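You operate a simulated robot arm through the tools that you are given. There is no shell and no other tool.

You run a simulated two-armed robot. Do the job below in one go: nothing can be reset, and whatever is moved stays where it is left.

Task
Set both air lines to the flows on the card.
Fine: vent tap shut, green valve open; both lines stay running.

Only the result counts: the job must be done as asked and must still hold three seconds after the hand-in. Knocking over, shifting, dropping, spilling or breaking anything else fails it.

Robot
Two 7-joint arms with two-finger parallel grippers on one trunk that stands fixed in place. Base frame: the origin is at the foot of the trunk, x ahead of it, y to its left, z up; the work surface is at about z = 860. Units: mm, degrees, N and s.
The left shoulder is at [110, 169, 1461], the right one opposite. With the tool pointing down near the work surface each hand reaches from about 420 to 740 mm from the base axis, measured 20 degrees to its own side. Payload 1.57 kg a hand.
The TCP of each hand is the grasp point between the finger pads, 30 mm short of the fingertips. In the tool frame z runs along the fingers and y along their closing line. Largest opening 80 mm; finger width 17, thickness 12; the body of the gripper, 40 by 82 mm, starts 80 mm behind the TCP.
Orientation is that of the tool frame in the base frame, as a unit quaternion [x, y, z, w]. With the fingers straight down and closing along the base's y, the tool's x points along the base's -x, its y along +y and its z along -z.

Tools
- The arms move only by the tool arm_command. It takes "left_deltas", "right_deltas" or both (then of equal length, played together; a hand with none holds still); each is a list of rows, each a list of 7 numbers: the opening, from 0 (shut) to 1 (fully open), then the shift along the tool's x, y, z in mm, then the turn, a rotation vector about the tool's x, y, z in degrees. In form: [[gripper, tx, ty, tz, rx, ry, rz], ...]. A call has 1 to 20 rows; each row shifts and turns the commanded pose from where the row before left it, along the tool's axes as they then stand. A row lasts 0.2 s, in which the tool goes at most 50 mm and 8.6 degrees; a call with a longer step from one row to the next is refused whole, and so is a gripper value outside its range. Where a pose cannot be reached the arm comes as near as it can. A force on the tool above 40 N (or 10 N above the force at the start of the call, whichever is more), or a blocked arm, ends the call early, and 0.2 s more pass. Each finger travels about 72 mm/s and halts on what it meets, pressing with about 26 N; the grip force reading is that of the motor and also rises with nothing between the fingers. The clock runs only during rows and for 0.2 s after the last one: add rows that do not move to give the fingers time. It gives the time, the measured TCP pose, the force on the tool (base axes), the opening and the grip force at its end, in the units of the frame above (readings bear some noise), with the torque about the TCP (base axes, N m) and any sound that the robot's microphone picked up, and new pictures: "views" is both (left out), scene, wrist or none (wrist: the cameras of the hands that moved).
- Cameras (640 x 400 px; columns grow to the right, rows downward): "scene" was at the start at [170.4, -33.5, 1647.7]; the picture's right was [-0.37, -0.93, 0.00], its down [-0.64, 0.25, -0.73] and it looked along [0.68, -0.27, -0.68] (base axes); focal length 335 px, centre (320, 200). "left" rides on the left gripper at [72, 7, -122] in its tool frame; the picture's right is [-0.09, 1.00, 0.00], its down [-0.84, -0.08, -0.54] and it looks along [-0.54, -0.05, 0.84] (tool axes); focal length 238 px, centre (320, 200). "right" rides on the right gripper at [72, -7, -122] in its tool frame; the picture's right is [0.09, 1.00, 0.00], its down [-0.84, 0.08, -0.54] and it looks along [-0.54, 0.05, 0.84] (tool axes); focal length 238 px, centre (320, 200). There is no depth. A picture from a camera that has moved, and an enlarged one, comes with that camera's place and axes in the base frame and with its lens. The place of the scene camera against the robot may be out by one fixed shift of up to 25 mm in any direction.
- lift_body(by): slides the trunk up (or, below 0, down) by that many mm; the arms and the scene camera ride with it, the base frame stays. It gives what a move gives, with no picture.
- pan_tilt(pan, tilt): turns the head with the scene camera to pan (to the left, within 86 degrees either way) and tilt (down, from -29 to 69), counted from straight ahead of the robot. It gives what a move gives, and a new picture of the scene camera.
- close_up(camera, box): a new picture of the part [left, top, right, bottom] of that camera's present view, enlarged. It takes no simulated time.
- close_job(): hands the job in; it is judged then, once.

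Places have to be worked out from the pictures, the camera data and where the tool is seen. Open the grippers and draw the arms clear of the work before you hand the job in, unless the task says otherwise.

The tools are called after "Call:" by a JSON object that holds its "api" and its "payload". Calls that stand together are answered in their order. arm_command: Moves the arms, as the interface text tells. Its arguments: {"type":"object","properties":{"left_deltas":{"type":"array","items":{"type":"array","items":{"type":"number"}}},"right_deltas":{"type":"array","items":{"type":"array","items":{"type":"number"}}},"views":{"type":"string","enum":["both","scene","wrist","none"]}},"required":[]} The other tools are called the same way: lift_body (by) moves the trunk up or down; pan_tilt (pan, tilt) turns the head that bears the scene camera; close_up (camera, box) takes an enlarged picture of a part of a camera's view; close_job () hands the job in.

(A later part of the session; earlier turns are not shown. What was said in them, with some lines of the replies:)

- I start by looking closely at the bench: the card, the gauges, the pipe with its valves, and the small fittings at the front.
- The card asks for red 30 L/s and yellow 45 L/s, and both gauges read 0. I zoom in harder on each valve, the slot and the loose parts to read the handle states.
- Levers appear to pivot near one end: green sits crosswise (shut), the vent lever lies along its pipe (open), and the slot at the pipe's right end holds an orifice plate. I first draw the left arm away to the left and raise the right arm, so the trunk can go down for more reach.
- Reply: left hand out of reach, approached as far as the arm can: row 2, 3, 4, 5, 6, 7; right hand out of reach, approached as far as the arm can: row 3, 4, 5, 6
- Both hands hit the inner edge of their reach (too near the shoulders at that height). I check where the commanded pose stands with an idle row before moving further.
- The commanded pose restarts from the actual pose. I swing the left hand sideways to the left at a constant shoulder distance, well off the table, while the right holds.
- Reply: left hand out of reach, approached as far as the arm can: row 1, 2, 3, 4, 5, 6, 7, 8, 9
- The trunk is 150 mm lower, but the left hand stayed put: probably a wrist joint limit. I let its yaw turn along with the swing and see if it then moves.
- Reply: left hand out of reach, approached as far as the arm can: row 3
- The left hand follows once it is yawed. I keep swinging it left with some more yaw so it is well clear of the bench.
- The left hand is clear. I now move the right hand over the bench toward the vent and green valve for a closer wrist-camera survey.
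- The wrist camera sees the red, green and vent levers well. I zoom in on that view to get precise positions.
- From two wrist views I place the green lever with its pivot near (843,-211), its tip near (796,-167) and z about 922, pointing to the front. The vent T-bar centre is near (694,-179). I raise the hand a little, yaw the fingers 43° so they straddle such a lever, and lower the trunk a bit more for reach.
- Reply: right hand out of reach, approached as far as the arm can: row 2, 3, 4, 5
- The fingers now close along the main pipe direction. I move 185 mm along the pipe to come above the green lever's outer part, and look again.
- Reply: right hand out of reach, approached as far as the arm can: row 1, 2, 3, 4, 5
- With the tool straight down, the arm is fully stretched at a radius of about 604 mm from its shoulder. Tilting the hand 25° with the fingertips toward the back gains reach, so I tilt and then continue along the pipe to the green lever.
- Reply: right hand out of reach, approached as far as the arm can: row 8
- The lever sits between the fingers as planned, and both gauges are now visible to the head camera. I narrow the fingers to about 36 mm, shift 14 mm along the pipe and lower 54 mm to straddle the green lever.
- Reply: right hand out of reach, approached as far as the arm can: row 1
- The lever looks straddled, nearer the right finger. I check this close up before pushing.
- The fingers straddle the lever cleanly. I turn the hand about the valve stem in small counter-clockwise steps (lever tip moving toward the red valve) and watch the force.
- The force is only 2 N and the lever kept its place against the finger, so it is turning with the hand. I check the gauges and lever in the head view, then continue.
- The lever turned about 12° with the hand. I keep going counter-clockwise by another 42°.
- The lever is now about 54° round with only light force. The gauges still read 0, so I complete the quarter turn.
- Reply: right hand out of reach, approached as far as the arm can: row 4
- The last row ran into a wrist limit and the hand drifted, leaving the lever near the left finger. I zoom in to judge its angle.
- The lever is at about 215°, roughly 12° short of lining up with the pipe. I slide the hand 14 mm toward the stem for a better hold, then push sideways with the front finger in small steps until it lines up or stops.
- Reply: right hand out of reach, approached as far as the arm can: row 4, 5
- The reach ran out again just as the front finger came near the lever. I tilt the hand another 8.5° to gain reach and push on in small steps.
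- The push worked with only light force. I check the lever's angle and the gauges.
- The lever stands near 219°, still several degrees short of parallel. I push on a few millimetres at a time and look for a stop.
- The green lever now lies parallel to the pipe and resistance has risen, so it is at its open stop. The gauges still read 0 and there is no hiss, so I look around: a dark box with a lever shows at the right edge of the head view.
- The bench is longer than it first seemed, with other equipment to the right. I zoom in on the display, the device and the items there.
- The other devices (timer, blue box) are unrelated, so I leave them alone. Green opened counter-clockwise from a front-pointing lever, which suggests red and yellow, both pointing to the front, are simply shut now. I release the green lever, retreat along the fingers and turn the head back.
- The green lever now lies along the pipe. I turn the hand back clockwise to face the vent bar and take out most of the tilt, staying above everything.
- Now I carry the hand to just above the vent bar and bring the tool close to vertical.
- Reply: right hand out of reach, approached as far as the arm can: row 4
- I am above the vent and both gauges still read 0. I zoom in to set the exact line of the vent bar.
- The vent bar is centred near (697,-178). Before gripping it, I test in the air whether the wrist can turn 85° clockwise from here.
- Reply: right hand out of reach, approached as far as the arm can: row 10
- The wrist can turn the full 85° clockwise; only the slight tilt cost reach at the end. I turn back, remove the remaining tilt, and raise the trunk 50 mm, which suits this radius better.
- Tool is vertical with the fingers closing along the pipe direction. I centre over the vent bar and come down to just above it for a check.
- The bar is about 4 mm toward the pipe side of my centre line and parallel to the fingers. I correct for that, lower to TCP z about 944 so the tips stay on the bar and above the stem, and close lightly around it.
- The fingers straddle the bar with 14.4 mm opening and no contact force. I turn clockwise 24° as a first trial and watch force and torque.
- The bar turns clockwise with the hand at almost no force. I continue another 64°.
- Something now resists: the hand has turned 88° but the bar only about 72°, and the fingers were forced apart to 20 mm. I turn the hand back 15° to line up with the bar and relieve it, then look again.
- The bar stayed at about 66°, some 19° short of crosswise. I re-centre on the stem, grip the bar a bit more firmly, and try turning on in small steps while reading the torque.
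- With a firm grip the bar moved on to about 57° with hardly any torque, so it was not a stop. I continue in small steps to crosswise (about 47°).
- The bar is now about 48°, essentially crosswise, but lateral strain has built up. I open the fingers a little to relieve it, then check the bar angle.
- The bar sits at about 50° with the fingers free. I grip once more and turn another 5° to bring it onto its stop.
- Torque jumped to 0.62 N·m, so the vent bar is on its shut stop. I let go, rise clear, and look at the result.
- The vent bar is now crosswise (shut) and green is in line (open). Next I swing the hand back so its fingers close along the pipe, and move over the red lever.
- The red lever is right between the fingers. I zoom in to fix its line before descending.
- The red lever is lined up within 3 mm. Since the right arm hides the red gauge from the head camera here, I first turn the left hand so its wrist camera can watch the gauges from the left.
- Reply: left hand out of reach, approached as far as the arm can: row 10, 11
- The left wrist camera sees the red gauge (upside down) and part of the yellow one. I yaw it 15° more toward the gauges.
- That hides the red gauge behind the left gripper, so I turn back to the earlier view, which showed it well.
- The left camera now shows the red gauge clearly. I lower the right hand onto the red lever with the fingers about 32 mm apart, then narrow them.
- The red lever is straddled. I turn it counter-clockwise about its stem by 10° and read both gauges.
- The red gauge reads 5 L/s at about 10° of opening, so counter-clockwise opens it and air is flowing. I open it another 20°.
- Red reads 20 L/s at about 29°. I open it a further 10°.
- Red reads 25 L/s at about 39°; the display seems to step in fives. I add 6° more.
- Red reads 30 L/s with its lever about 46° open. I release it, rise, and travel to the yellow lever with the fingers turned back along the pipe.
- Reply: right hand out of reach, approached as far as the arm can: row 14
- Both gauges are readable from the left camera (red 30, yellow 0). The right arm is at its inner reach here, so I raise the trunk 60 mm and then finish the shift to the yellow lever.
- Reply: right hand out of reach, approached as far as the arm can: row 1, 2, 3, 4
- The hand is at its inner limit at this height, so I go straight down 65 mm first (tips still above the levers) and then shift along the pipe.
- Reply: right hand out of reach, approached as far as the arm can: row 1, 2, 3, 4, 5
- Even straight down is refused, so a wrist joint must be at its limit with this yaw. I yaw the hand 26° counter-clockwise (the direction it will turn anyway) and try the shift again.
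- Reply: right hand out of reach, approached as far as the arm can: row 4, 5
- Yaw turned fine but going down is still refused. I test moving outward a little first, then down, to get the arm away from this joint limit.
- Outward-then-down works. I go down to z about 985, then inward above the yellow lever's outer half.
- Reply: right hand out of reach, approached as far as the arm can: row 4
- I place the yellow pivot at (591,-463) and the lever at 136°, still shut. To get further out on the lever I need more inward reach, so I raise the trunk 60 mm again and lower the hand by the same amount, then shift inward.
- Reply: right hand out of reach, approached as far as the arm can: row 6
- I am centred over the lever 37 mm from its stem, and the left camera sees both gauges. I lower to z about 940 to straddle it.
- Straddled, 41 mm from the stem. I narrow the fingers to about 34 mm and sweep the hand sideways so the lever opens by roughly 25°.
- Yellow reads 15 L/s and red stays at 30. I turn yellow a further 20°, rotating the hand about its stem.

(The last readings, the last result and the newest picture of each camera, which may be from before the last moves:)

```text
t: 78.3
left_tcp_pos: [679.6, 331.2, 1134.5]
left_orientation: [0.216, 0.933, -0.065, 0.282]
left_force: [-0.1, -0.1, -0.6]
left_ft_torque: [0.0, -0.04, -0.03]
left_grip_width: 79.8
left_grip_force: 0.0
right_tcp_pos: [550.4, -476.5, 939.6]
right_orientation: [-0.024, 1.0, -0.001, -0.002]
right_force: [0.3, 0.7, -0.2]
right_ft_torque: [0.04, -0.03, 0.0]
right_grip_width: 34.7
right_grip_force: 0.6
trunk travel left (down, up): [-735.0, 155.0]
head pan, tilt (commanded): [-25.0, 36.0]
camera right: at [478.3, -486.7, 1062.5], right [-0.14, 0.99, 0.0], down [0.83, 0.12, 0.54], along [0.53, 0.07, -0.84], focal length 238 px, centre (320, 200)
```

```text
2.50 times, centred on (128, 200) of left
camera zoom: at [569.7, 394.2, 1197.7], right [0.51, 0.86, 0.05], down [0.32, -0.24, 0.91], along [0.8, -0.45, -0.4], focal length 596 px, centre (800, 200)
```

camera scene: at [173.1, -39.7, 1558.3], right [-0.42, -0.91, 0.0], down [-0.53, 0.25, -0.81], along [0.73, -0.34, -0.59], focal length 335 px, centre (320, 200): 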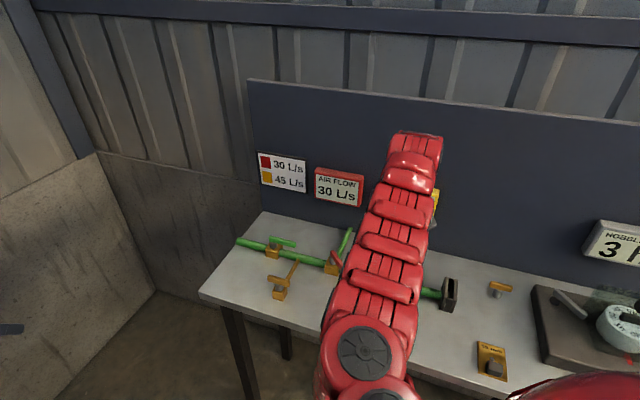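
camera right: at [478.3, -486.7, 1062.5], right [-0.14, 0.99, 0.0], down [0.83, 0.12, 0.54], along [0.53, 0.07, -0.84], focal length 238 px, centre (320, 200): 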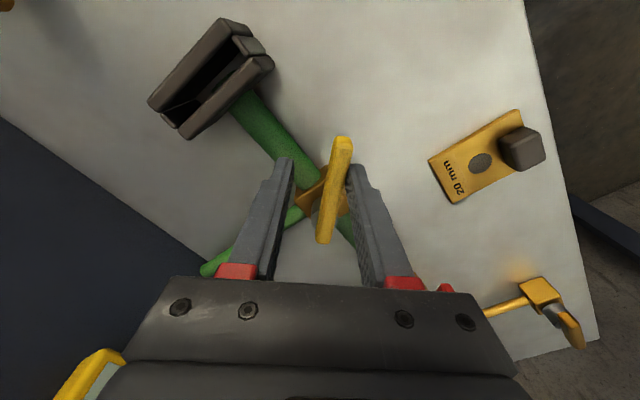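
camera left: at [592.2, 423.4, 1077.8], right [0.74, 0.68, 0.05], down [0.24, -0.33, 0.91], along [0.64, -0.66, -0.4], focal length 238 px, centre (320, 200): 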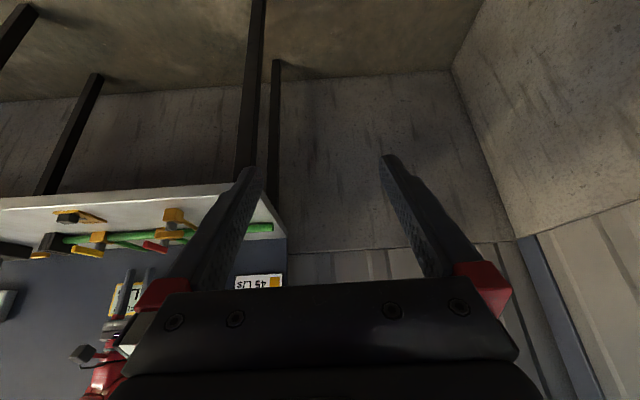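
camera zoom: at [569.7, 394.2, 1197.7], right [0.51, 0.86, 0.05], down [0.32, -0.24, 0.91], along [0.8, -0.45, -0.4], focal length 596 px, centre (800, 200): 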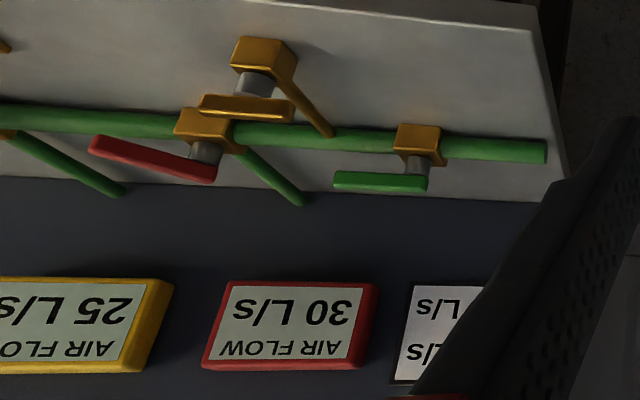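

Yellow reads 25 and red stays at 30, which fits roughly 60 L/s over a 90° turn. Yellow should then sit near 67°, so I turn it 20° more.

Call:
{"api": "arm_command", "payload": {"right_deltas": [[0.42, -1.15, -3.6, 0, 0, 0, -5], [0.42, -1.15, -3.6, 0, 0, 0, -5], [0.42, -1.15, -3.6, 0, 0, 0, -5], [0.42, -1.15, -3.6, 0, 0, 0, -5], [0.42, 0, 0, 0, 0, 0, 0]], "views": "wrist"}}

Call:
{"api": "close_up", "payload": {"camera": "left", "box": [0, 120, 256, 280]}}

```text
t: 79.5
left_tcp_pos: [678.7, 332.1, 1135.7]
left_orientation: [0.216, 0.932, -0.065, 0.282]
left_force: [-0.1, -0.6, 0.1]
left_ft_torque: [0.01, -0.02, 0.02]
left_grip_width: 80.0
left_grip_force: 0.1
right_tcp_pos: [557.9, -490.1, 939.6]
right_orientation: [-0.198, 0.98, 0.0, -0.002]
right_force: [-1.2, 1.0, -0.3]
right_ft_torque: [0.02, 0.05, -0.01]
right_grip_width: 34.9
right_grip_force: 0.7
trunk travel left (down, up): [-735.0, 155.0]
head pan, tilt (commanded): [-25.0, 36.0]
camera right: at [492.5, -523.8, 1062.7], right [-0.47, 0.88, 0.0], down [0.74, 0.4, 0.54], along [0.48, 0.25, -0.84], focal length 238 px, centre (320, 200)
```

right: 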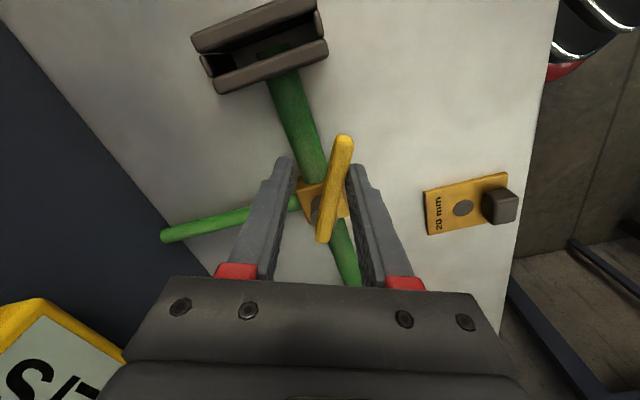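

```text
2.50 times, centred on (128, 200) of left
camera zoom: at [569.6, 394.2, 1197.9], right [0.51, 0.86, 0.05], down [0.32, -0.24, 0.91], along [0.8, -0.45, -0.4], focal length 596 px, centre (800, 200)
```

zoom: 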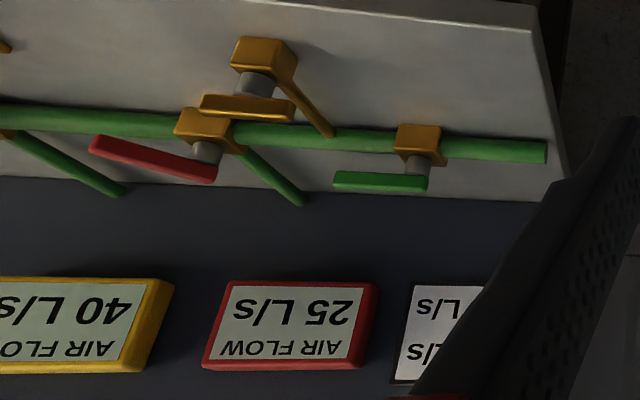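

Now yellow reads 40 but red has sagged to 25, so the lines share the supply. I open yellow another 8° and read again.

Call:
{"api": "arm_command", "payload": {"right_deltas": [[0.42, -1.0, -2.9, 0, 0, 0, -4], [0.42, -1.0, -2.9, 0, 0, 0, -4], [0.42, 0, 0, 0, 0, 0, 0]], "views": "none"}}

Call:
{"api": "close_up", "payload": {"camera": "left", "box": [0, 120, 256, 280]}}

Call:
{"api": "close_up", "payload": {"camera": "right", "box": [220, 110, 420, 260]}}

```text
t: 80.3
left_tcp_pos: [681.0, 331.3, 1135.7]
left_orientation: [0.216, 0.932, -0.065, 0.282]
left_force: [-0.2, 0.1, -0.2]
left_ft_torque: [0.01, -0.02, 0.0]
left_grip_width: 80.3
left_grip_force: 0.0
right_tcp_pos: [562.7, -494.3, 939.7]
right_orientation: [-0.265, 0.964, -0.001, -0.002]
right_force: [-1.1, 1.3, -0.1]
right_ft_torque: [0.05, 0.04, -0.03]
right_grip_width: 34.9
right_grip_force: 0.6
trunk travel left (down, up): [-735.0, 155.0]
head pan, tilt (commanded): [-25.0, 36.0]
```

```text
2.50 times, centred on (128, 200) of left
camera zoom: at [569.6, 394.2, 1197.8], right [0.51, 0.86, 0.05], down [0.32, -0.24, 0.91], along [0.8, -0.45, -0.4], focal length 596 px, centre (800, 200)
```

zoom: 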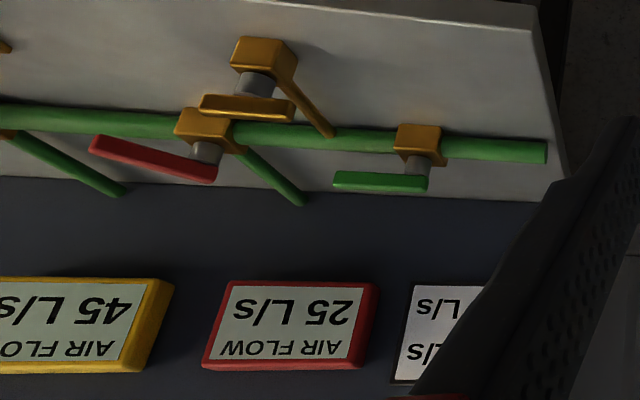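

```text
2.67 times, centred on (320, 185) of right
camera zoom: at [502.5, -536.3, 1062.9], right [-0.59, 0.81, 0.0], down [0.68, 0.5, 0.54], along [0.44, 0.32, -0.84], focal length 636 px, centre (320, 240)
```

zoom: 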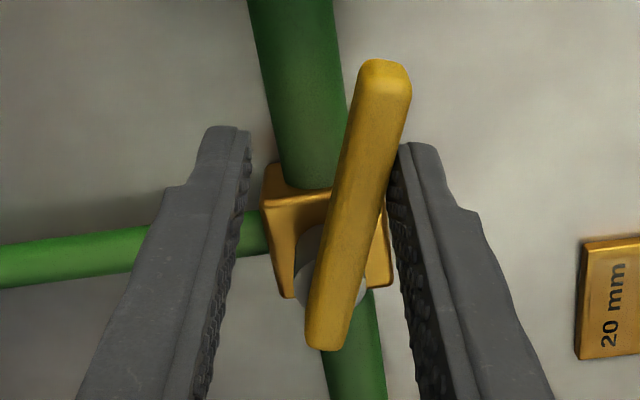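

Yellow reads 45 and red 25. Opening red will pull yellow down slightly, so I add about 2° to yellow and check that it still reads 45 before moving to red.

Call:
{"api": "arm_command", "payload": {"right_deltas": [[0.42, -0.5, -1.6, 0, 0, 0, -2.2], [0.42, 0, 0, 0, 0, 0, 0]], "views": "none"}}

Call:
{"api": "close_up", "payload": {"camera": "left", "box": [0, 120, 256, 280]}}

```text
t: 80.9
left_tcp_pos: [679.4, 332.9, 1136.3]
left_orientation: [0.216, 0.933, -0.065, 0.281]
left_force: [0.0, 0.3, -0.3]
left_ft_torque: [0.0, 0.01, 0.02]
left_grip_width: 79.8
left_grip_force: 0.0
right_tcp_pos: [562.5, -494.2, 941.2]
right_orientation: [-0.282, 0.959, -0.001, -0.002]
right_force: [0.2, 1.3, 0.0]
right_ft_torque: [0.09, 0.03, 0.0]
right_grip_width: 34.9
right_grip_force: 0.9
trunk travel left (down, up): [-735.0, 155.0]
head pan, tilt (commanded): [-25.0, 36.0]
```

```text
2.50 times, centred on (128, 200) of left
camera zoom: at [569.6, 394.2, 1197.9], right [0.51, 0.86, 0.05], down [0.32, -0.24, 0.91], along [0.8, -0.45, -0.4], focal length 596 px, centre (800, 200)
```

zoom: 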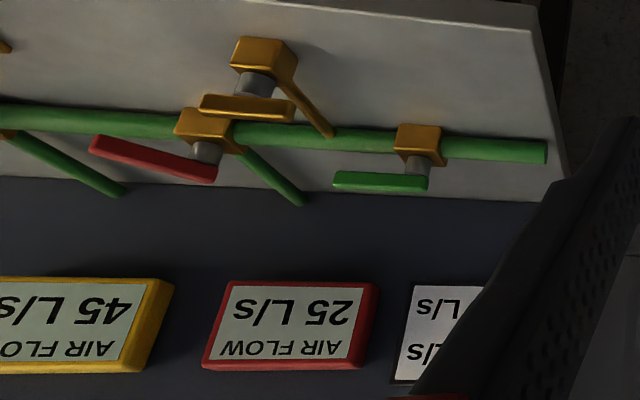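

Still 45 and 25. I release the yellow lever, rise, and go back to the red lever, turning the hand to about its present angle.

Call:
{"api": "arm_command", "payload": {"right_deltas": [[0.5, 0, 4, 0, 0, 0, 0], [0.5, 0, 0, 0, 0, 0, 0], [0.5, 0, 0, -26, 0, 0, 0], [0.5, 0, 0, -26, 0, 0, 0], [0.5, 0, 0, 0, 0, 0, 8], [0.5, 0, 0, 0, 0, 0, 8], [0.5, 0, 0, 0, 0, 0, 8], [0.5, 0, 0, 0, 0, 0, 5.4], [0.4, -22.6, 29.5, 0, 0, 0, 0], [0.4, -22.6, 29.5, 0, 0, 0, 0], [0.4, -22.6, 29.5, 0, 0, 0, 0], [0.4, -22.6, 29.5, 0, 0, 0, 0], [0.4, -22.6, 29.5, 0, 0, 0, 0], [0.4, 0, 0, 0, 0, 0, 0]], "views": "wrist"}}

Call:
{"api": "close_up", "payload": {"camera": "right", "box": [220, 110, 420, 235]}}

Call:
{"api": "close_up", "payload": {"camera": "left", "box": [0, 120, 256, 280]}}

```text
t: 83.9
left_tcp_pos: [678.2, 331.2, 1136.0]
left_orientation: [0.217, 0.933, -0.065, 0.281]
left_force: [-0.1, -0.2, 0.3]
left_ft_torque: [0.03, -0.02, -0.02]
left_grip_width: 80.1
left_grip_force: 0.0
right_tcp_pos: [664.2, -337.3, 990.5]
right_orientation: [-0.03, 1.0, -0.001, -0.001]
right_force: [-0.5, 0.1, 0.2]
right_ft_torque: [0.0, -0.04, -0.02]
right_grip_width: 32.0
right_grip_force: 0.1
trunk travel left (down, up): [-735.0, 155.0]
head pan, tilt (commanded): [-25.0, 36.0]
camera right: at [592.4, -348.5, 1114.4], right [-0.15, 0.99, 0.0], down [0.83, 0.13, 0.54], along [0.53, 0.08, -0.84], focal length 238 px, centre (320, 200)
```

right: 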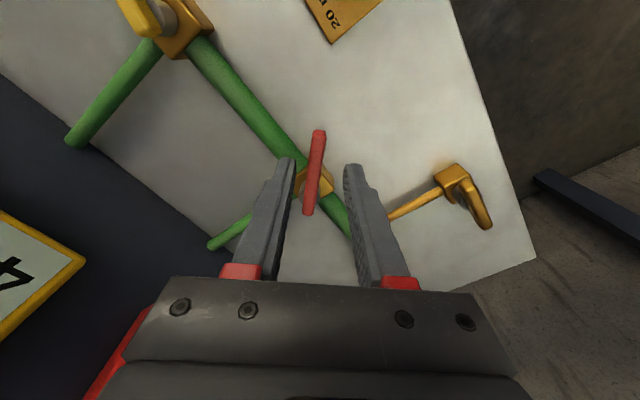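

```text
3.20 times, centred on (320, 172) of right
camera zoom: at [592.4, -348.5, 1114.4], right [-0.15, 0.99, 0.0], down [0.83, 0.13, 0.54], along [0.53, 0.08, -0.84], focal length 763 px, centre (320, 288)
```

zoom: 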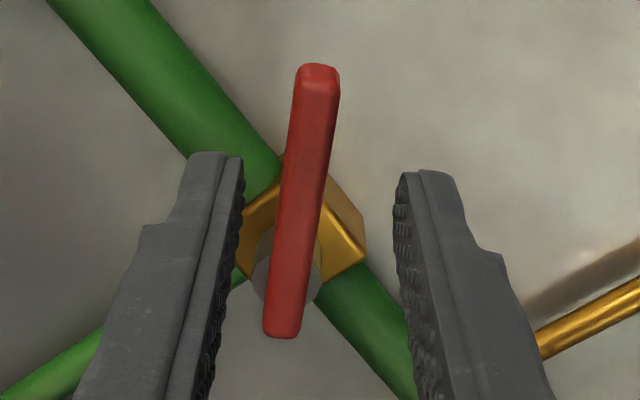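

```text
2.50 times, centred on (128, 200) of left
camera zoom: at [569.4, 393.5, 1198.2], right [0.51, 0.86, 0.05], down [0.32, -0.24, 0.91], along [0.8, -0.45, -0.4], focal length 596 px, centre (800, 200)
```

zoom: 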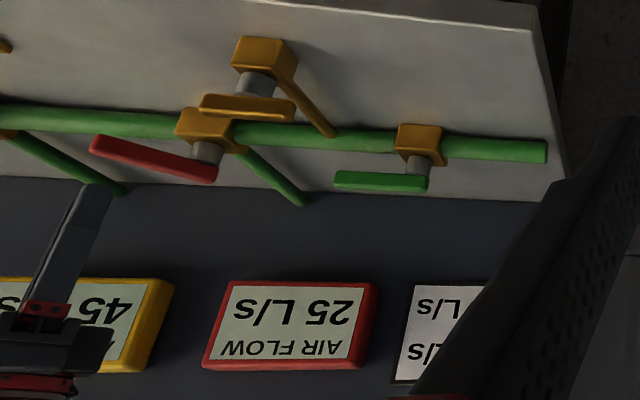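

Red reads 25, yellow 45. The red lever is at about 180°, just off my centre line. I lower onto it and narrow the fingers.

Call:
{"api": "arm_command", "payload": {"right_deltas": [[0.4, 0, -2.5, 0, 0, 0, 0], [0.4, 0, 0, 17, 0, 0, 0], [0.4, 0, 0, 17, 0, 0, 0], [0.4, 0, 0, 17, 0, 0, 0], [0.22, 0, 0, 0, 0, 0, 0], [0.22, 0, 0, 0, 0, 0, 0]], "views": "none"}}

Call:
{"api": "close_up", "payload": {"camera": "right", "box": [220, 110, 420, 235]}}

```text
t: 85.3
left_tcp_pos: [679.2, 332.8, 1136.2]
left_orientation: [0.217, 0.932, -0.066, 0.281]
left_force: [0.0, -0.5, 0.9]
left_ft_torque: [0.02, -0.02, -0.03]
left_grip_width: 80.0
left_grip_force: 0.1
right_tcp_pos: [666.3, -340.6, 940.0]
right_orientation: [-0.03, 1.0, -0.001, -0.002]
right_force: [0.9, 0.1, 0.6]
right_ft_torque: [0.0, 0.0, 0.01]
right_grip_width: 17.7
right_grip_force: 0.0
trunk travel left (down, up): [-735.0, 155.0]
head pan, tilt (commanded): [-25.0, 36.0]
```

```text
3.20 times, centred on (320, 172) of right
camera zoom: at [593.0, -351.8, 1063.3], right [-0.15, 0.99, 0.0], down [0.83, 0.13, 0.54], along [0.53, 0.08, -0.84], focal length 763 px, centre (320, 288)
```

zoom: 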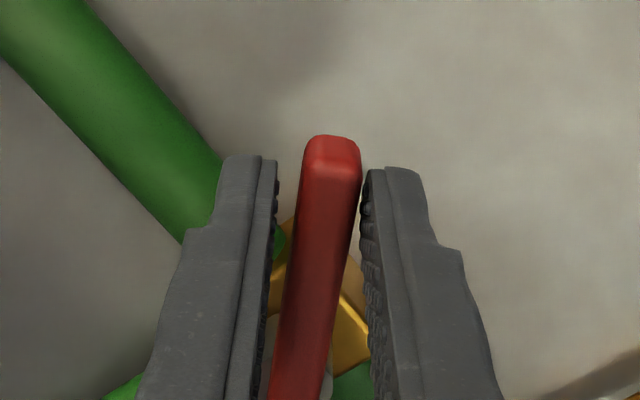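

The lever is between the fingers, close to the pushing one. I turn it about 6° further open and read both gauges.

Call:
{"api": "arm_command", "payload": {"right_deltas": [[0.22, -0.2, -2.6, 0, 0, 0, -3], [0.22, -0.2, -2.6, 0, 0, 0, -3], [0.22, 0, 0, 0, 0, 0, 0]], "views": "scene"}}

Call:
{"api": "close_up", "payload": {"camera": "left", "box": [0, 120, 256, 280]}}

```text
t: 86.1
left_tcp_pos: [679.8, 331.1, 1134.8]
left_orientation: [0.216, 0.933, -0.065, 0.282]
left_force: [-0.1, -0.4, -0.5]
left_ft_torque: [-0.03, -0.02, -0.01]
left_grip_width: 79.9
left_grip_force: 0.1
right_tcp_pos: [666.3, -344.8, 940.8]
right_orientation: [-0.083, 0.997, -0.001, -0.001]
right_force: [-1.0, 1.3, -1.0]
right_ft_torque: [0.05, 0.0, -0.04]
right_grip_width: 19.0
right_grip_force: 0.4
trunk travel left (down, up): [-735.0, 155.0]
head pan, tilt (commanded): [-25.0, 36.0]
camera scene: at [172.9, -39.2, 1618.4], right [-0.42, -0.91, 0.0], down [-0.53, 0.25, -0.81], along [0.73, -0.34, -0.59], focal length 335 px, centre (320, 200)
```

scene: 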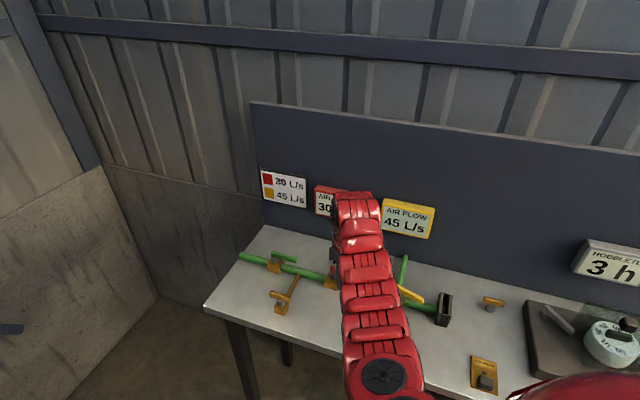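

```text
2.50 times, centred on (128, 200) of left
camera zoom: at [569.6, 394.3, 1197.8], right [0.51, 0.86, 0.05], down [0.32, -0.24, 0.91], along [0.8, -0.45, -0.4], focal length 596 px, centre (800, 200)
```

zoom: 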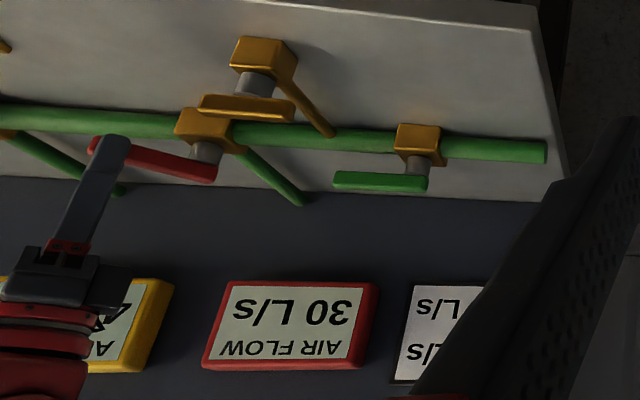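

Now red reads 30 and yellow 45. By my angle estimates yellow is probably in the lower half of its 45 band, so I release red, go back to yellow and nudge it about 2–3° further for margin.

Call:
{"api": "arm_command", "payload": {"right_deltas": [[0.3, 0, 2.5, 0, 0, 0, 0], [0.4, 0, 0, 0, 0, 0, 0], [0.4, 0, 0, -26, 0, 0, 0], [0.4, 0, 0, -26, 0, 0, 0], [0.4, 0, 0, -10, 0, 0, 0]], "views": "both"}}

Call:
{"api": "close_up", "payload": {"camera": "right", "box": [220, 110, 420, 235]}}

Call:
{"api": "close_up", "payload": {"camera": "left", "box": [0, 120, 256, 280]}}

Call:
{"api": "close_up", "payload": {"camera": "scene", "box": [240, 160, 480, 310]}}

```text
t: 87.3
left_tcp_pos: [680.5, 330.8, 1136.2]
left_orientation: [0.216, 0.933, -0.065, 0.282]
left_force: [0.3, -0.5, -0.4]
left_ft_torque: [0.01, -0.02, 0.02]
left_grip_width: 79.8
left_grip_force: 0.1
right_tcp_pos: [665.1, -344.2, 1002.7]
right_orientation: [-0.084, 0.996, -0.001, -0.002]
right_force: [0.8, -0.4, 0.0]
right_ft_torque: [-0.01, 0.01, 0.02]
right_grip_width: 31.7
right_grip_force: 0.1
trunk travel left (down, up): [-735.0, 155.0]
head pan, tilt (commanded): [-25.0, 36.0]
camera scene: at [173.0, -39.5, 1618.3], right [-0.42, -0.91, 0.0], down [-0.53, 0.25, -0.81], along [0.73, -0.34, -0.59], focal length 335 px, centre (320, 200)
camera right: at [594.6, -361.8, 1125.8], right [-0.26, 0.97, 0.0], down [0.81, 0.22, 0.54], along [0.52, 0.14, -0.84], focal length 238 px, centre (320, 200)
```

scene: 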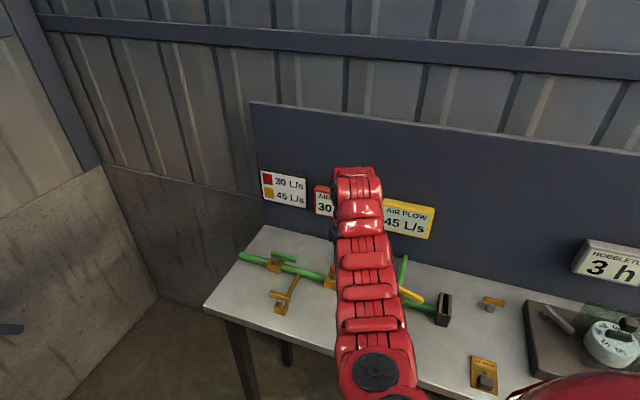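
right: 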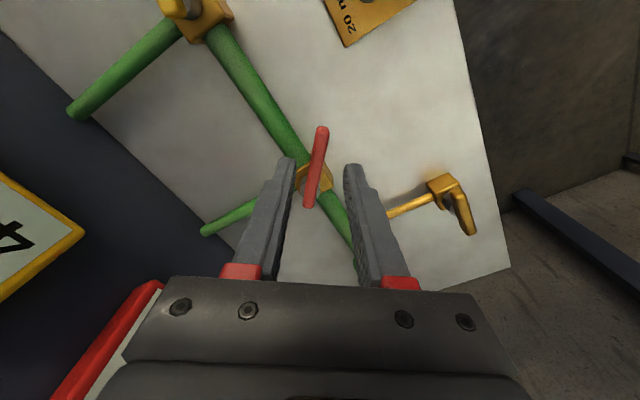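

```text
3.20 times, centred on (320, 172) of right
camera zoom: at [594.6, -361.8, 1125.8], right [-0.26, 0.97, 0.0], down [0.81, 0.22, 0.54], along [0.52, 0.14, -0.84], focal length 763 px, centre (320, 288)
```

zoom: 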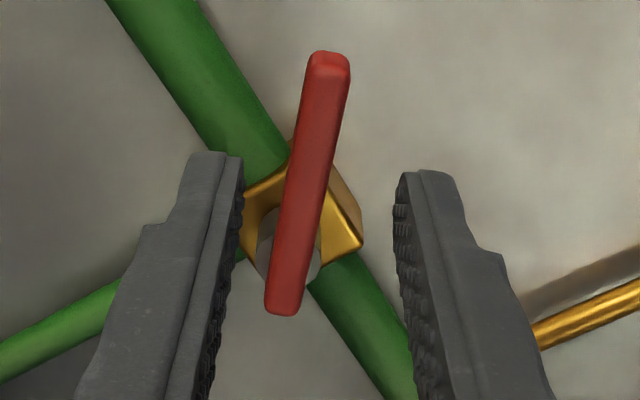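

```text
2.50 times, centred on (128, 200) of left
camera zoom: at [569.7, 393.9, 1197.8], right [0.51, 0.86, 0.05], down [0.32, -0.24, 0.91], along [0.8, -0.45, -0.4], focal length 596 px, centre (800, 200)
```

zoom: 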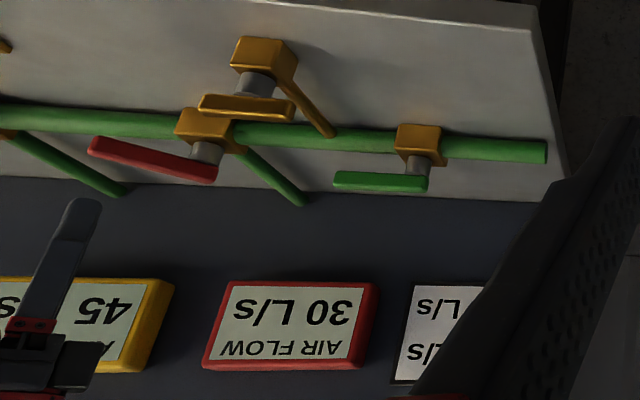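

```text
2.67 times, centred on (360, 235) of scene
camera zoom: at [173.0, -39.5, 1618.3], right [-0.42, -0.91, 0.0], down [-0.53, 0.25, -0.81], along [0.73, -0.34, -0.59], focal length 893 px, centre (213, 107)
```

zoom: 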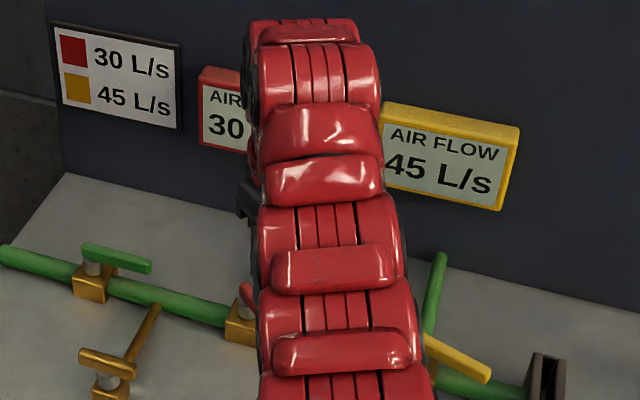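

With the hand off, both gauges read the card values: red 30, yellow 45. I go to the yellow lever for a small centring nudge, checking the readings closely.

Call:
{"api": "arm_command", "payload": {"right_deltas": [[0.5, 0, 0, 0, 0, 0, -7.73], [0.5, 0, 0, 0, 0, 0, -7.73], [0.5, 0, 0, 0, 0, 0, -7.73], [0.5, 33.5, -13.3, 0, 0, 0, 0], [0.5, 33.5, -13.3, 0, 0, 0, 0], [0.5, 33.5, -13.3, 0, 0, 0, 0], [0.5, 33.5, -13.3, 0, 0, 0, 0], [0.5, 33.5, -13.3, 0, 0, 0, 0], [0.5, 0, 0, 0, 0, 0, 0]], "views": "wrist"}}

Call:
{"api": "close_up", "payload": {"camera": "right", "box": [220, 110, 420, 235]}}

Call:
{"api": "close_up", "payload": {"camera": "left", "box": [0, 120, 256, 280]}}

```text
t: 89.3
left_tcp_pos: [680.2, 332.9, 1135.0]
left_orientation: [0.216, 0.933, -0.066, 0.281]
left_force: [-1.0, 0.9, 0.2]
left_ft_torque: [0.0, 0.02, 0.0]
left_grip_width: 80.0
left_grip_force: 0.0
right_tcp_pos: [560.3, -488.0, 1002.3]
right_orientation: [-0.282, 0.959, -0.001, -0.001]
right_force: [-0.4, -0.3, -0.6]
right_ft_torque: [-0.02, 0.01, 0.03]
right_grip_width: 39.8
right_grip_force: 0.0
trunk travel left (down, up): [-735.0, 155.0]
head pan, tilt (commanded): [-25.0, 36.0]
camera right: at [503.0, -533.8, 1125.7], right [-0.62, 0.79, 0.0], down [0.66, 0.52, 0.54], along [0.42, 0.33, -0.84], focal length 238 px, centre (320, 200)
```

right: 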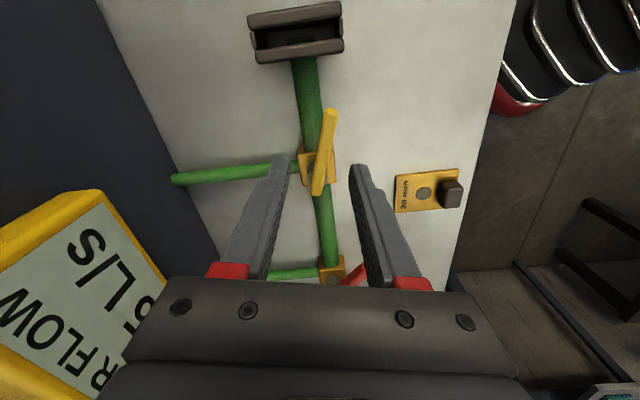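

```text
3.20 times, centred on (320, 172) of right
camera zoom: at [503.0, -533.8, 1125.7], right [-0.62, 0.79, 0.0], down [0.66, 0.52, 0.54], along [0.42, 0.33, -0.84], focal length 763 px, centre (320, 288)
```

zoom: 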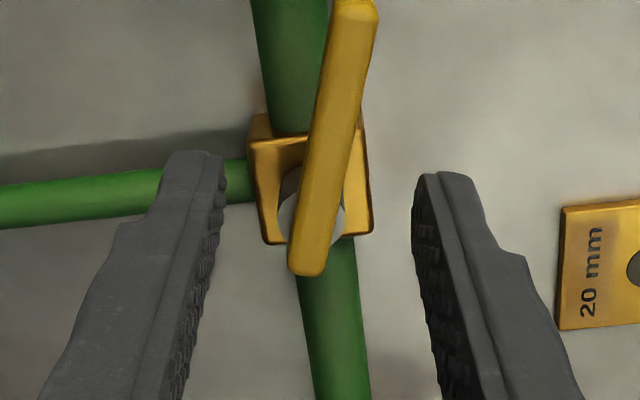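

```text
2.50 times, centred on (128, 200) of left
camera zoom: at [569.9, 394.7, 1197.5], right [0.51, 0.86, 0.05], down [0.32, -0.24, 0.91], along [0.8, -0.45, -0.4], focal length 596 px, centre (800, 200)
```

zoom: 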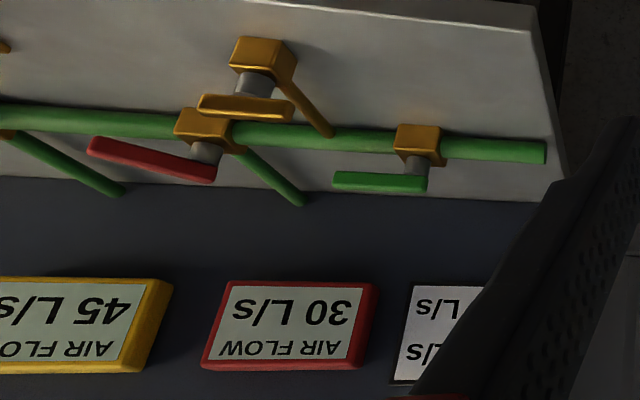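

I measure the yellow lever at about 71° open and red at 48°, in nearly the wanted 3:2 ratio. I lower around the yellow lever for a final nudge of 1–2°.

Call:
{"api": "arm_command", "payload": {"right_deltas": [[0.5, 5, 3, 15, 0, 0, 0], [0.5, 0, 0, 16, 0, 0, 0], [0.5, 0, 0, 16, 0, 0, 0], [0.5, 0, 0, 15, 0, 0, 0], [0.42, 0, 0, 0, 0, 0, 0], [0.42, 0, 0, 0, 0, 0, 0]], "views": "none"}}

Call:
{"api": "close_up", "payload": {"camera": "right", "box": [220, 110, 420, 235]}}

```text
t: 90.7
left_tcp_pos: [680.4, 332.0, 1135.8]
left_orientation: [0.217, 0.933, -0.066, 0.281]
left_force: [-0.7, -0.9, 0.0]
left_ft_torque: [0.0, -0.02, 0.02]
left_grip_width: 80.0
left_grip_force: 0.1
right_tcp_pos: [554.1, -489.3, 940.3]
right_orientation: [-0.281, 0.96, 0.0, -0.001]
right_force: [0.0, -0.3, 0.5]
right_ft_torque: [0.0, -0.02, 0.01]
right_grip_width: 33.5
right_grip_force: 0.1
trunk travel left (down, up): [-735.0, 155.0]
head pan, tilt (commanded): [-25.0, 36.0]
```

```text
3.20 times, centred on (320, 172) of right
camera zoom: at [496.2, -534.4, 1063.1], right [-0.62, 0.79, 0.0], down [0.66, 0.52, 0.54], along [0.42, 0.33, -0.84], focal length 763 px, centre (320, 288)
```

zoom: 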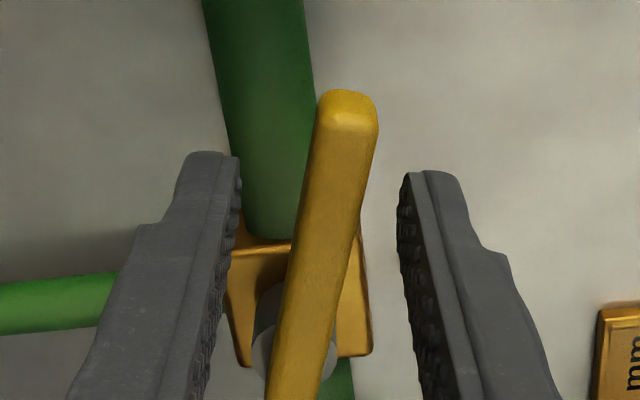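

The pushing finger is about 7 mm from the lever. I close that gap in small steps and watch for first contact.

Call:
{"api": "arm_command", "payload": {"right_deltas": [[0.42, 0, -3, 0, 0, 0, 0], [0.42, 0, -3, 0, 0, 0, 0], [0.42, 0, -1, 0, 0, 0, 0], [0.42, 0, 0, 0, 0, 0, 0]], "views": "none"}}

Call:
{"api": "close_up", "payload": {"camera": "right", "box": [220, 110, 420, 235]}}

Call:
{"api": "close_up", "payload": {"camera": "left", "box": [0, 120, 256, 280]}}

```text
t: 91.7
left_tcp_pos: [679.4, 332.2, 1136.6]
left_orientation: [0.216, 0.933, -0.066, 0.282]
left_force: [-0.3, 0.0, 0.5]
left_ft_torque: [-0.01, 0.0, 0.03]
left_grip_width: 80.1
left_grip_force: 0.2
right_tcp_pos: [557.9, -495.6, 940.9]
right_orientation: [-0.281, 0.96, -0.001, -0.001]
right_force: [0.0, 0.3, -0.8]
right_ft_torque: [-0.01, 0.01, 0.01]
right_grip_width: 33.4
right_grip_force: 0.0
trunk travel left (down, up): [-735.0, 155.0]
head pan, tilt (commanded): [-25.0, 36.0]
```

```text
3.20 times, centred on (320, 172) of right
camera zoom: at [500.4, -539.9, 1063.5], right [-0.62, 0.79, 0.0], down [0.66, 0.52, 0.54], along [0.42, 0.33, -0.84], focal length 763 px, centre (320, 288)
```

zoom: 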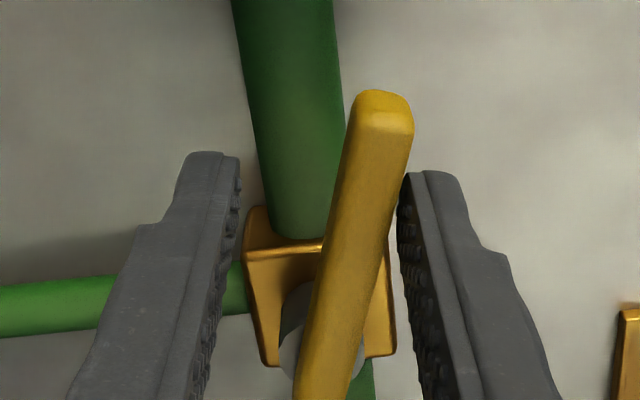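

```text
2.50 times, centred on (128, 200) of left
camera zoom: at [569.6, 394.0, 1197.9], right [0.51, 0.86, 0.05], down [0.32, -0.24, 0.91], along [0.8, -0.45, -0.4], focal length 596 px, centre (800, 200)
```

zoom: 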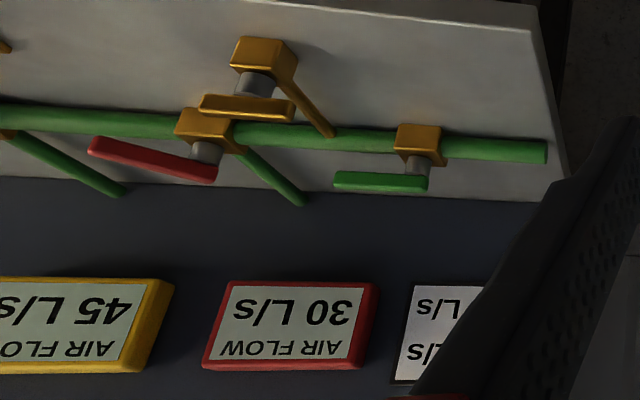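

The finger is about to touch; both readings are unchanged. I push 2 mm more and check again.

Call:
{"api": "arm_command", "payload": {"right_deltas": [[0.42, 0, -1, 0, 0, 0, 0], [0.42, 0, -1, 0, 0, 0, 0], [0.42, 0, 0, 0, 0, 0, 0]], "views": "none"}}

Call:
{"api": "close_up", "payload": {"camera": "left", "box": [0, 120, 256, 280]}}

Call:
{"api": "close_up", "payload": {"camera": "right", "box": [220, 110, 420, 235]}}

```text
t: 92.5
left_tcp_pos: [680.7, 331.9, 1136.0]
left_orientation: [0.217, 0.933, -0.065, 0.281]
left_force: [0.1, 0.5, 0.4]
left_ft_torque: [0.02, 0.0, -0.01]
left_grip_width: 80.1
left_grip_force: 0.0
right_tcp_pos: [559.7, -496.8, 940.9]
right_orientation: [-0.281, 0.96, -0.001, -0.001]
right_force: [-1.0, 0.2, 0.3]
right_ft_torque: [-0.01, 0.02, -0.01]
right_grip_width: 33.7
right_grip_force: 0.3
trunk travel left (down, up): [-735.0, 155.0]
head pan, tilt (commanded): [-25.0, 36.0]
```

```text
2.50 times, centred on (128, 200) of left
camera zoom: at [569.6, 394.1, 1197.9], right [0.51, 0.86, 0.05], down [0.32, -0.24, 0.91], along [0.8, -0.45, -0.4], focal length 596 px, centre (800, 200)
```

zoom: 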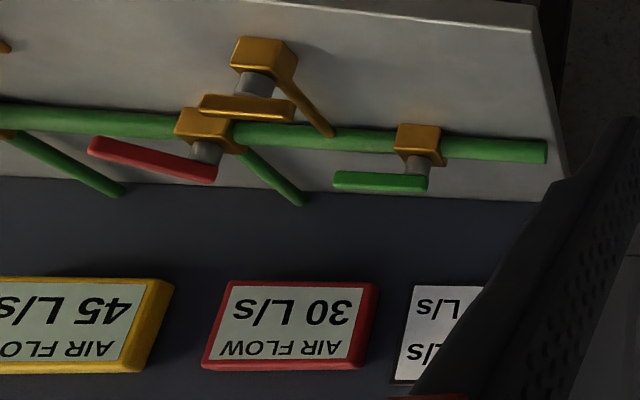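

```text
3.20 times, centred on (320, 172) of right
camera zoom: at [501.6, -541.4, 1063.8], right [-0.62, 0.79, 0.0], down [0.66, 0.52, 0.54], along [0.42, 0.33, -0.84], focal length 763 px, centre (320, 288)
```

zoom: 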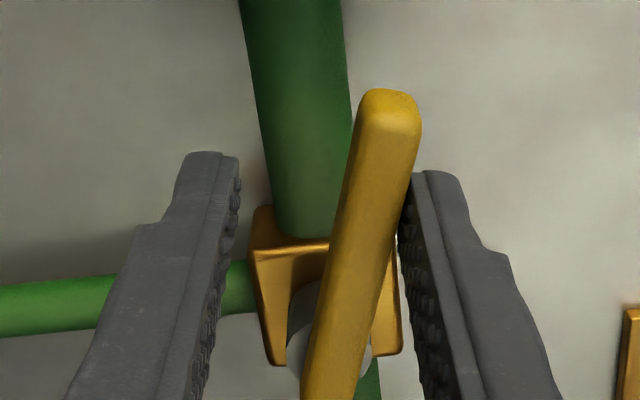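

Contact is just made with no change in readings. I give the final 1 mm push (about 1.3°) and confirm.

Call:
{"api": "arm_command", "payload": {"right_deltas": [[0.42, 0, -1.2, 0, 0, 0, 0], [0.42, 0, 0, 0, 0, 0, 0]], "views": "none"}}

Call:
{"api": "close_up", "payload": {"camera": "left", "box": [0, 120, 256, 280]}}

```text
t: 93.1
left_tcp_pos: [680.4, 332.0, 1136.5]
left_orientation: [0.216, 0.933, -0.064, 0.281]
left_force: [0.3, -0.9, -0.5]
left_ft_torque: [0.02, 0.01, -0.03]
left_grip_width: 79.9
left_grip_force: 0.1
right_tcp_pos: [558.9, -497.6, 941.1]
right_orientation: [-0.282, 0.96, -0.001, -0.002]
right_force: [0.1, 0.7, 0.4]
right_ft_torque: [0.0, 0.04, -0.01]
right_grip_width: 34.3
right_grip_force: 0.5
trunk travel left (down, up): [-735.0, 155.0]
head pan, tilt (commanded): [-25.0, 36.0]
```

```text
2.50 times, centred on (128, 200) of left
camera zoom: at [569.6, 394.1, 1197.9], right [0.51, 0.86, 0.05], down [0.32, -0.24, 0.91], along [0.8, -0.45, -0.4], focal length 596 px, centre (800, 200)
```

zoom: 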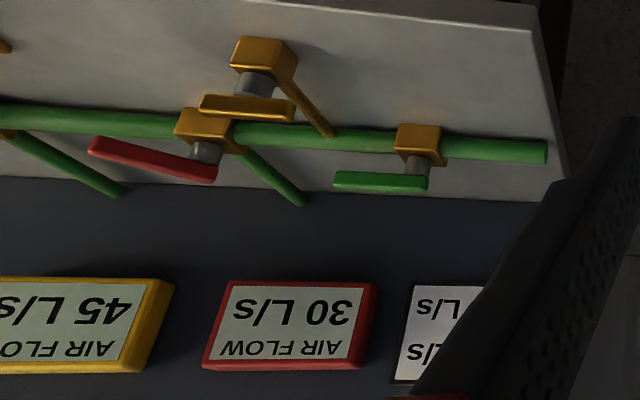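

Readings hold at 30 and 45, so I leave the levers there. I back the finger off, open up, rise clear, and raise the trunk to lift both arms well above the bench.

Call:
{"api": "arm_command", "payload": {"right_deltas": [[0.45, 0, 6, 0, 0, 0, 0], [0.5, 0, 0, 0, 0, 0, 0], [0.5, 0, 0, -25, 0, 0, 0], [0.5, 0, 0, -25, 0, 0, 0], [0.7, 0, 0, -15, 0, 0, 0], [1, 0, 0, 0, 0, 0, 0], [1, 0, 0, 0, 0, 0, 0]], "views": "none"}}

Call:
{"api": "lift_body", "payload": {"by": 150}}

Call:
{"api": "pan_tilt", "payload": {"pan": -28, "tilt": 42}}

```text
t: 94.7
left_tcp_pos: [680.5, 332.7, 1135.2]
left_orientation: [0.216, 0.933, -0.065, 0.282]
left_force: [-0.5, 0.3, 0.1]
left_ft_torque: [0.01, 0.02, 0.01]
left_grip_width: 79.9
left_grip_force: 0.1
right_tcp_pos: [557.8, -492.8, 1005.5]
right_orientation: [-0.282, 0.959, -0.001, -0.001]
right_force: [0.4, 0.3, 0.3]
right_ft_torque: [0.0, 0.01, 0.01]
right_grip_width: 79.9
right_grip_force: 0.2
trunk travel left (down, up): [-735.0, 155.0]
head pan, tilt (commanded): [-25.0, 36.0]
```

```text
t: 96.4
left_tcp_pos: [680.9, 331.3, 1286.4]
left_orientation: [0.217, 0.932, -0.066, 0.282]
left_force: [-0.8, -0.3, -0.4]
left_ft_torque: [-0.03, 0.01, -0.01]
left_grip_width: 79.8
left_grip_force: 0.1
right_tcp_pos: [558.4, -493.1, 1157.0]
right_orientation: [-0.281, 0.96, 0.0, -0.001]
right_force: [0.7, 1.2, -0.1]
right_ft_torque: [0.03, -0.01, 0.01]
right_grip_width: 79.7
right_grip_force: 0.0
trunk travel left (down, up): [-885.0, 5.0]
head pan, tilt (commanded): [-25.0, 36.0]
```

```text
t: 97.1
left_tcp_pos: [680.3, 332.8, 1286.1]
left_orientation: [0.217, 0.932, -0.065, 0.282]
left_force: [0.0, -0.7, -0.1]
left_ft_torque: [-0.05, 0.0, 0.02]
left_grip_width: 79.8
left_grip_force: 0.2
right_tcp_pos: [556.0, -493.0, 1156.5]
right_orientation: [-0.281, 0.96, -0.001, -0.002]
right_force: [-0.4, -0.2, 0.3]
right_ft_torque: [-0.01, -0.01, 0.02]
right_grip_width: 79.9
right_grip_force: 0.1
trunk travel left (down, up): [-885.0, 5.0]
head pan, tilt (commanded): [-28.0, 42.0]
camera scene: at [167.7, -41.9, 1759.4], right [-0.47, -0.88, 0.0], down [-0.59, 0.31, -0.74], along [0.66, -0.35, -0.67], focal length 335 px, centre (320, 200)
```

scene: 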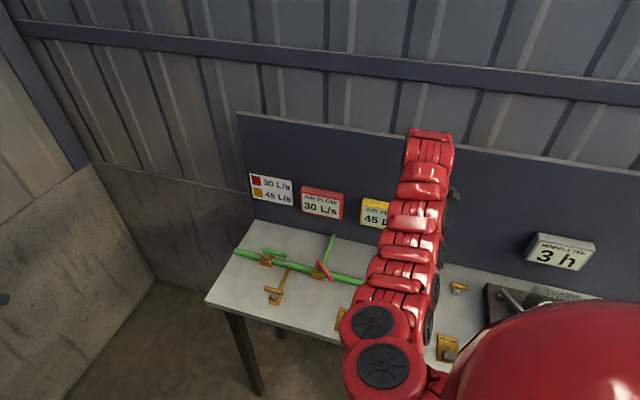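

The arms are high above the bench. I take a final close look at the gauges, the levers and the loose parts.

Call:
{"api": "close_up", "payload": {"camera": "scene", "box": [225, 160, 417, 280]}}

Call:
{"api": "close_up", "payload": {"camera": "scene", "box": [220, 230, 380, 330]}}

Call:
{"api": "close_up", "payload": {"camera": "right", "box": [0, 0, 640, 400]}}

Call:
{"api": "close_up", "payload": {"camera": "left", "box": [0, 60, 256, 220]}}

```text
3.33 times, centred on (321, 220) of scene
camera zoom: at [167.7, -41.9, 1759.4], right [-0.47, -0.88, 0.0], down [-0.59, 0.31, -0.74], along [0.66, -0.35, -0.67], focal length 1116 px, centre (317, 133)
```

zoom: 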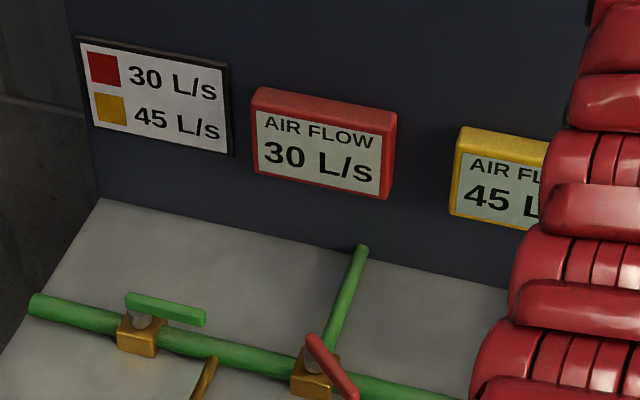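

```text
4.00 times, centred on (300, 280) of scene
camera zoom: at [167.7, -41.9, 1759.4], right [-0.47, -0.88, 0.0], down [-0.59, 0.31, -0.74], along [0.66, -0.35, -0.67], focal length 1339 px, centre (400, -120)
```

zoom: 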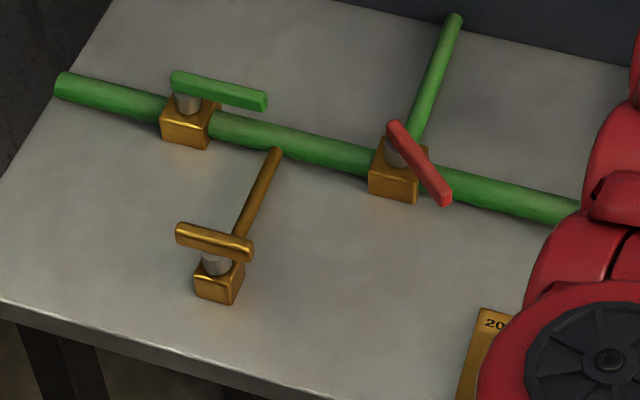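

```text
1.00 times, centred on (320, 200) of right (not enlarged: the box is as wide or as high as the picture)
camera zoom: at [499.5, -537.6, 1279.0], right [-0.62, 0.79, 0.0], down [0.66, 0.52, 0.54], along [0.42, 0.33, -0.84], focal length 238 px, centre (320, 200)
```

zoom: 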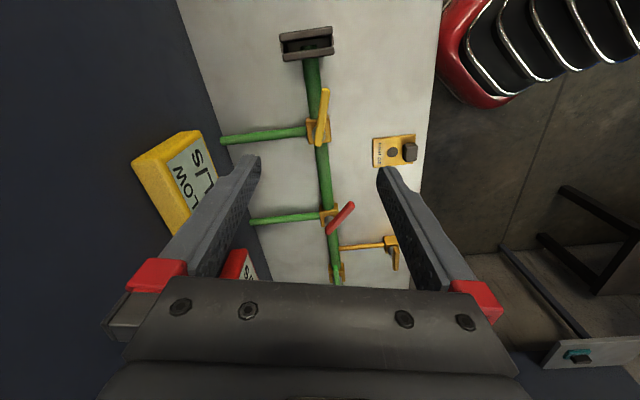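

```text
2.50 times, centred on (128, 140) of left
camera zoom: at [569.8, 394.0, 1347.8], right [0.51, 0.86, 0.05], down [0.32, -0.24, 0.91], along [0.8, -0.45, -0.4], focal length 596 px, centre (800, 350)
```

zoom: 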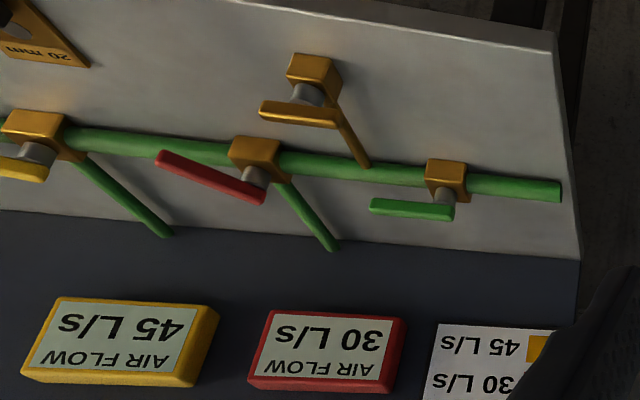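

Everything matches: red reads 30 L/s and yellow 45 L/s as on the card, the vent bar lies across its pipe (shut), and the green lever lies along the main pipe (open). The plates and other parts are untouched and both hands are open and clear, so I hand the job in.

Call:
{"api": "close_job", "payload": {}}

```text
The job is handed in.
```

Both air lines are set to the card and the job is handed in. At my last check, after the hands were off, the red gauge read 30 L/s and the yellow gauge 45 L/s.

- **Vent tap:** turned crosswise to its pipe until it met its stop, so it is shut.
- **Green valve:** turned in line with the main pipe to its stop, so it is open.
- **Lines:** both were running at the last check. They share the supply, so I set red and yellow against each other until both readings held together.
- **Precision:** the gauges only showed steps of 5 L/s, so I know each flow to about ±2.5. I nudged yellow slightly further open to sit nearer the middle of its 45 band.

I did not touch the 10 mm and 20 mm plates, the loose T-handle or the equipment further along the bench. Both grippers are open; the right hand is about 200 mm above the levers and the left is off to the side of the bench.
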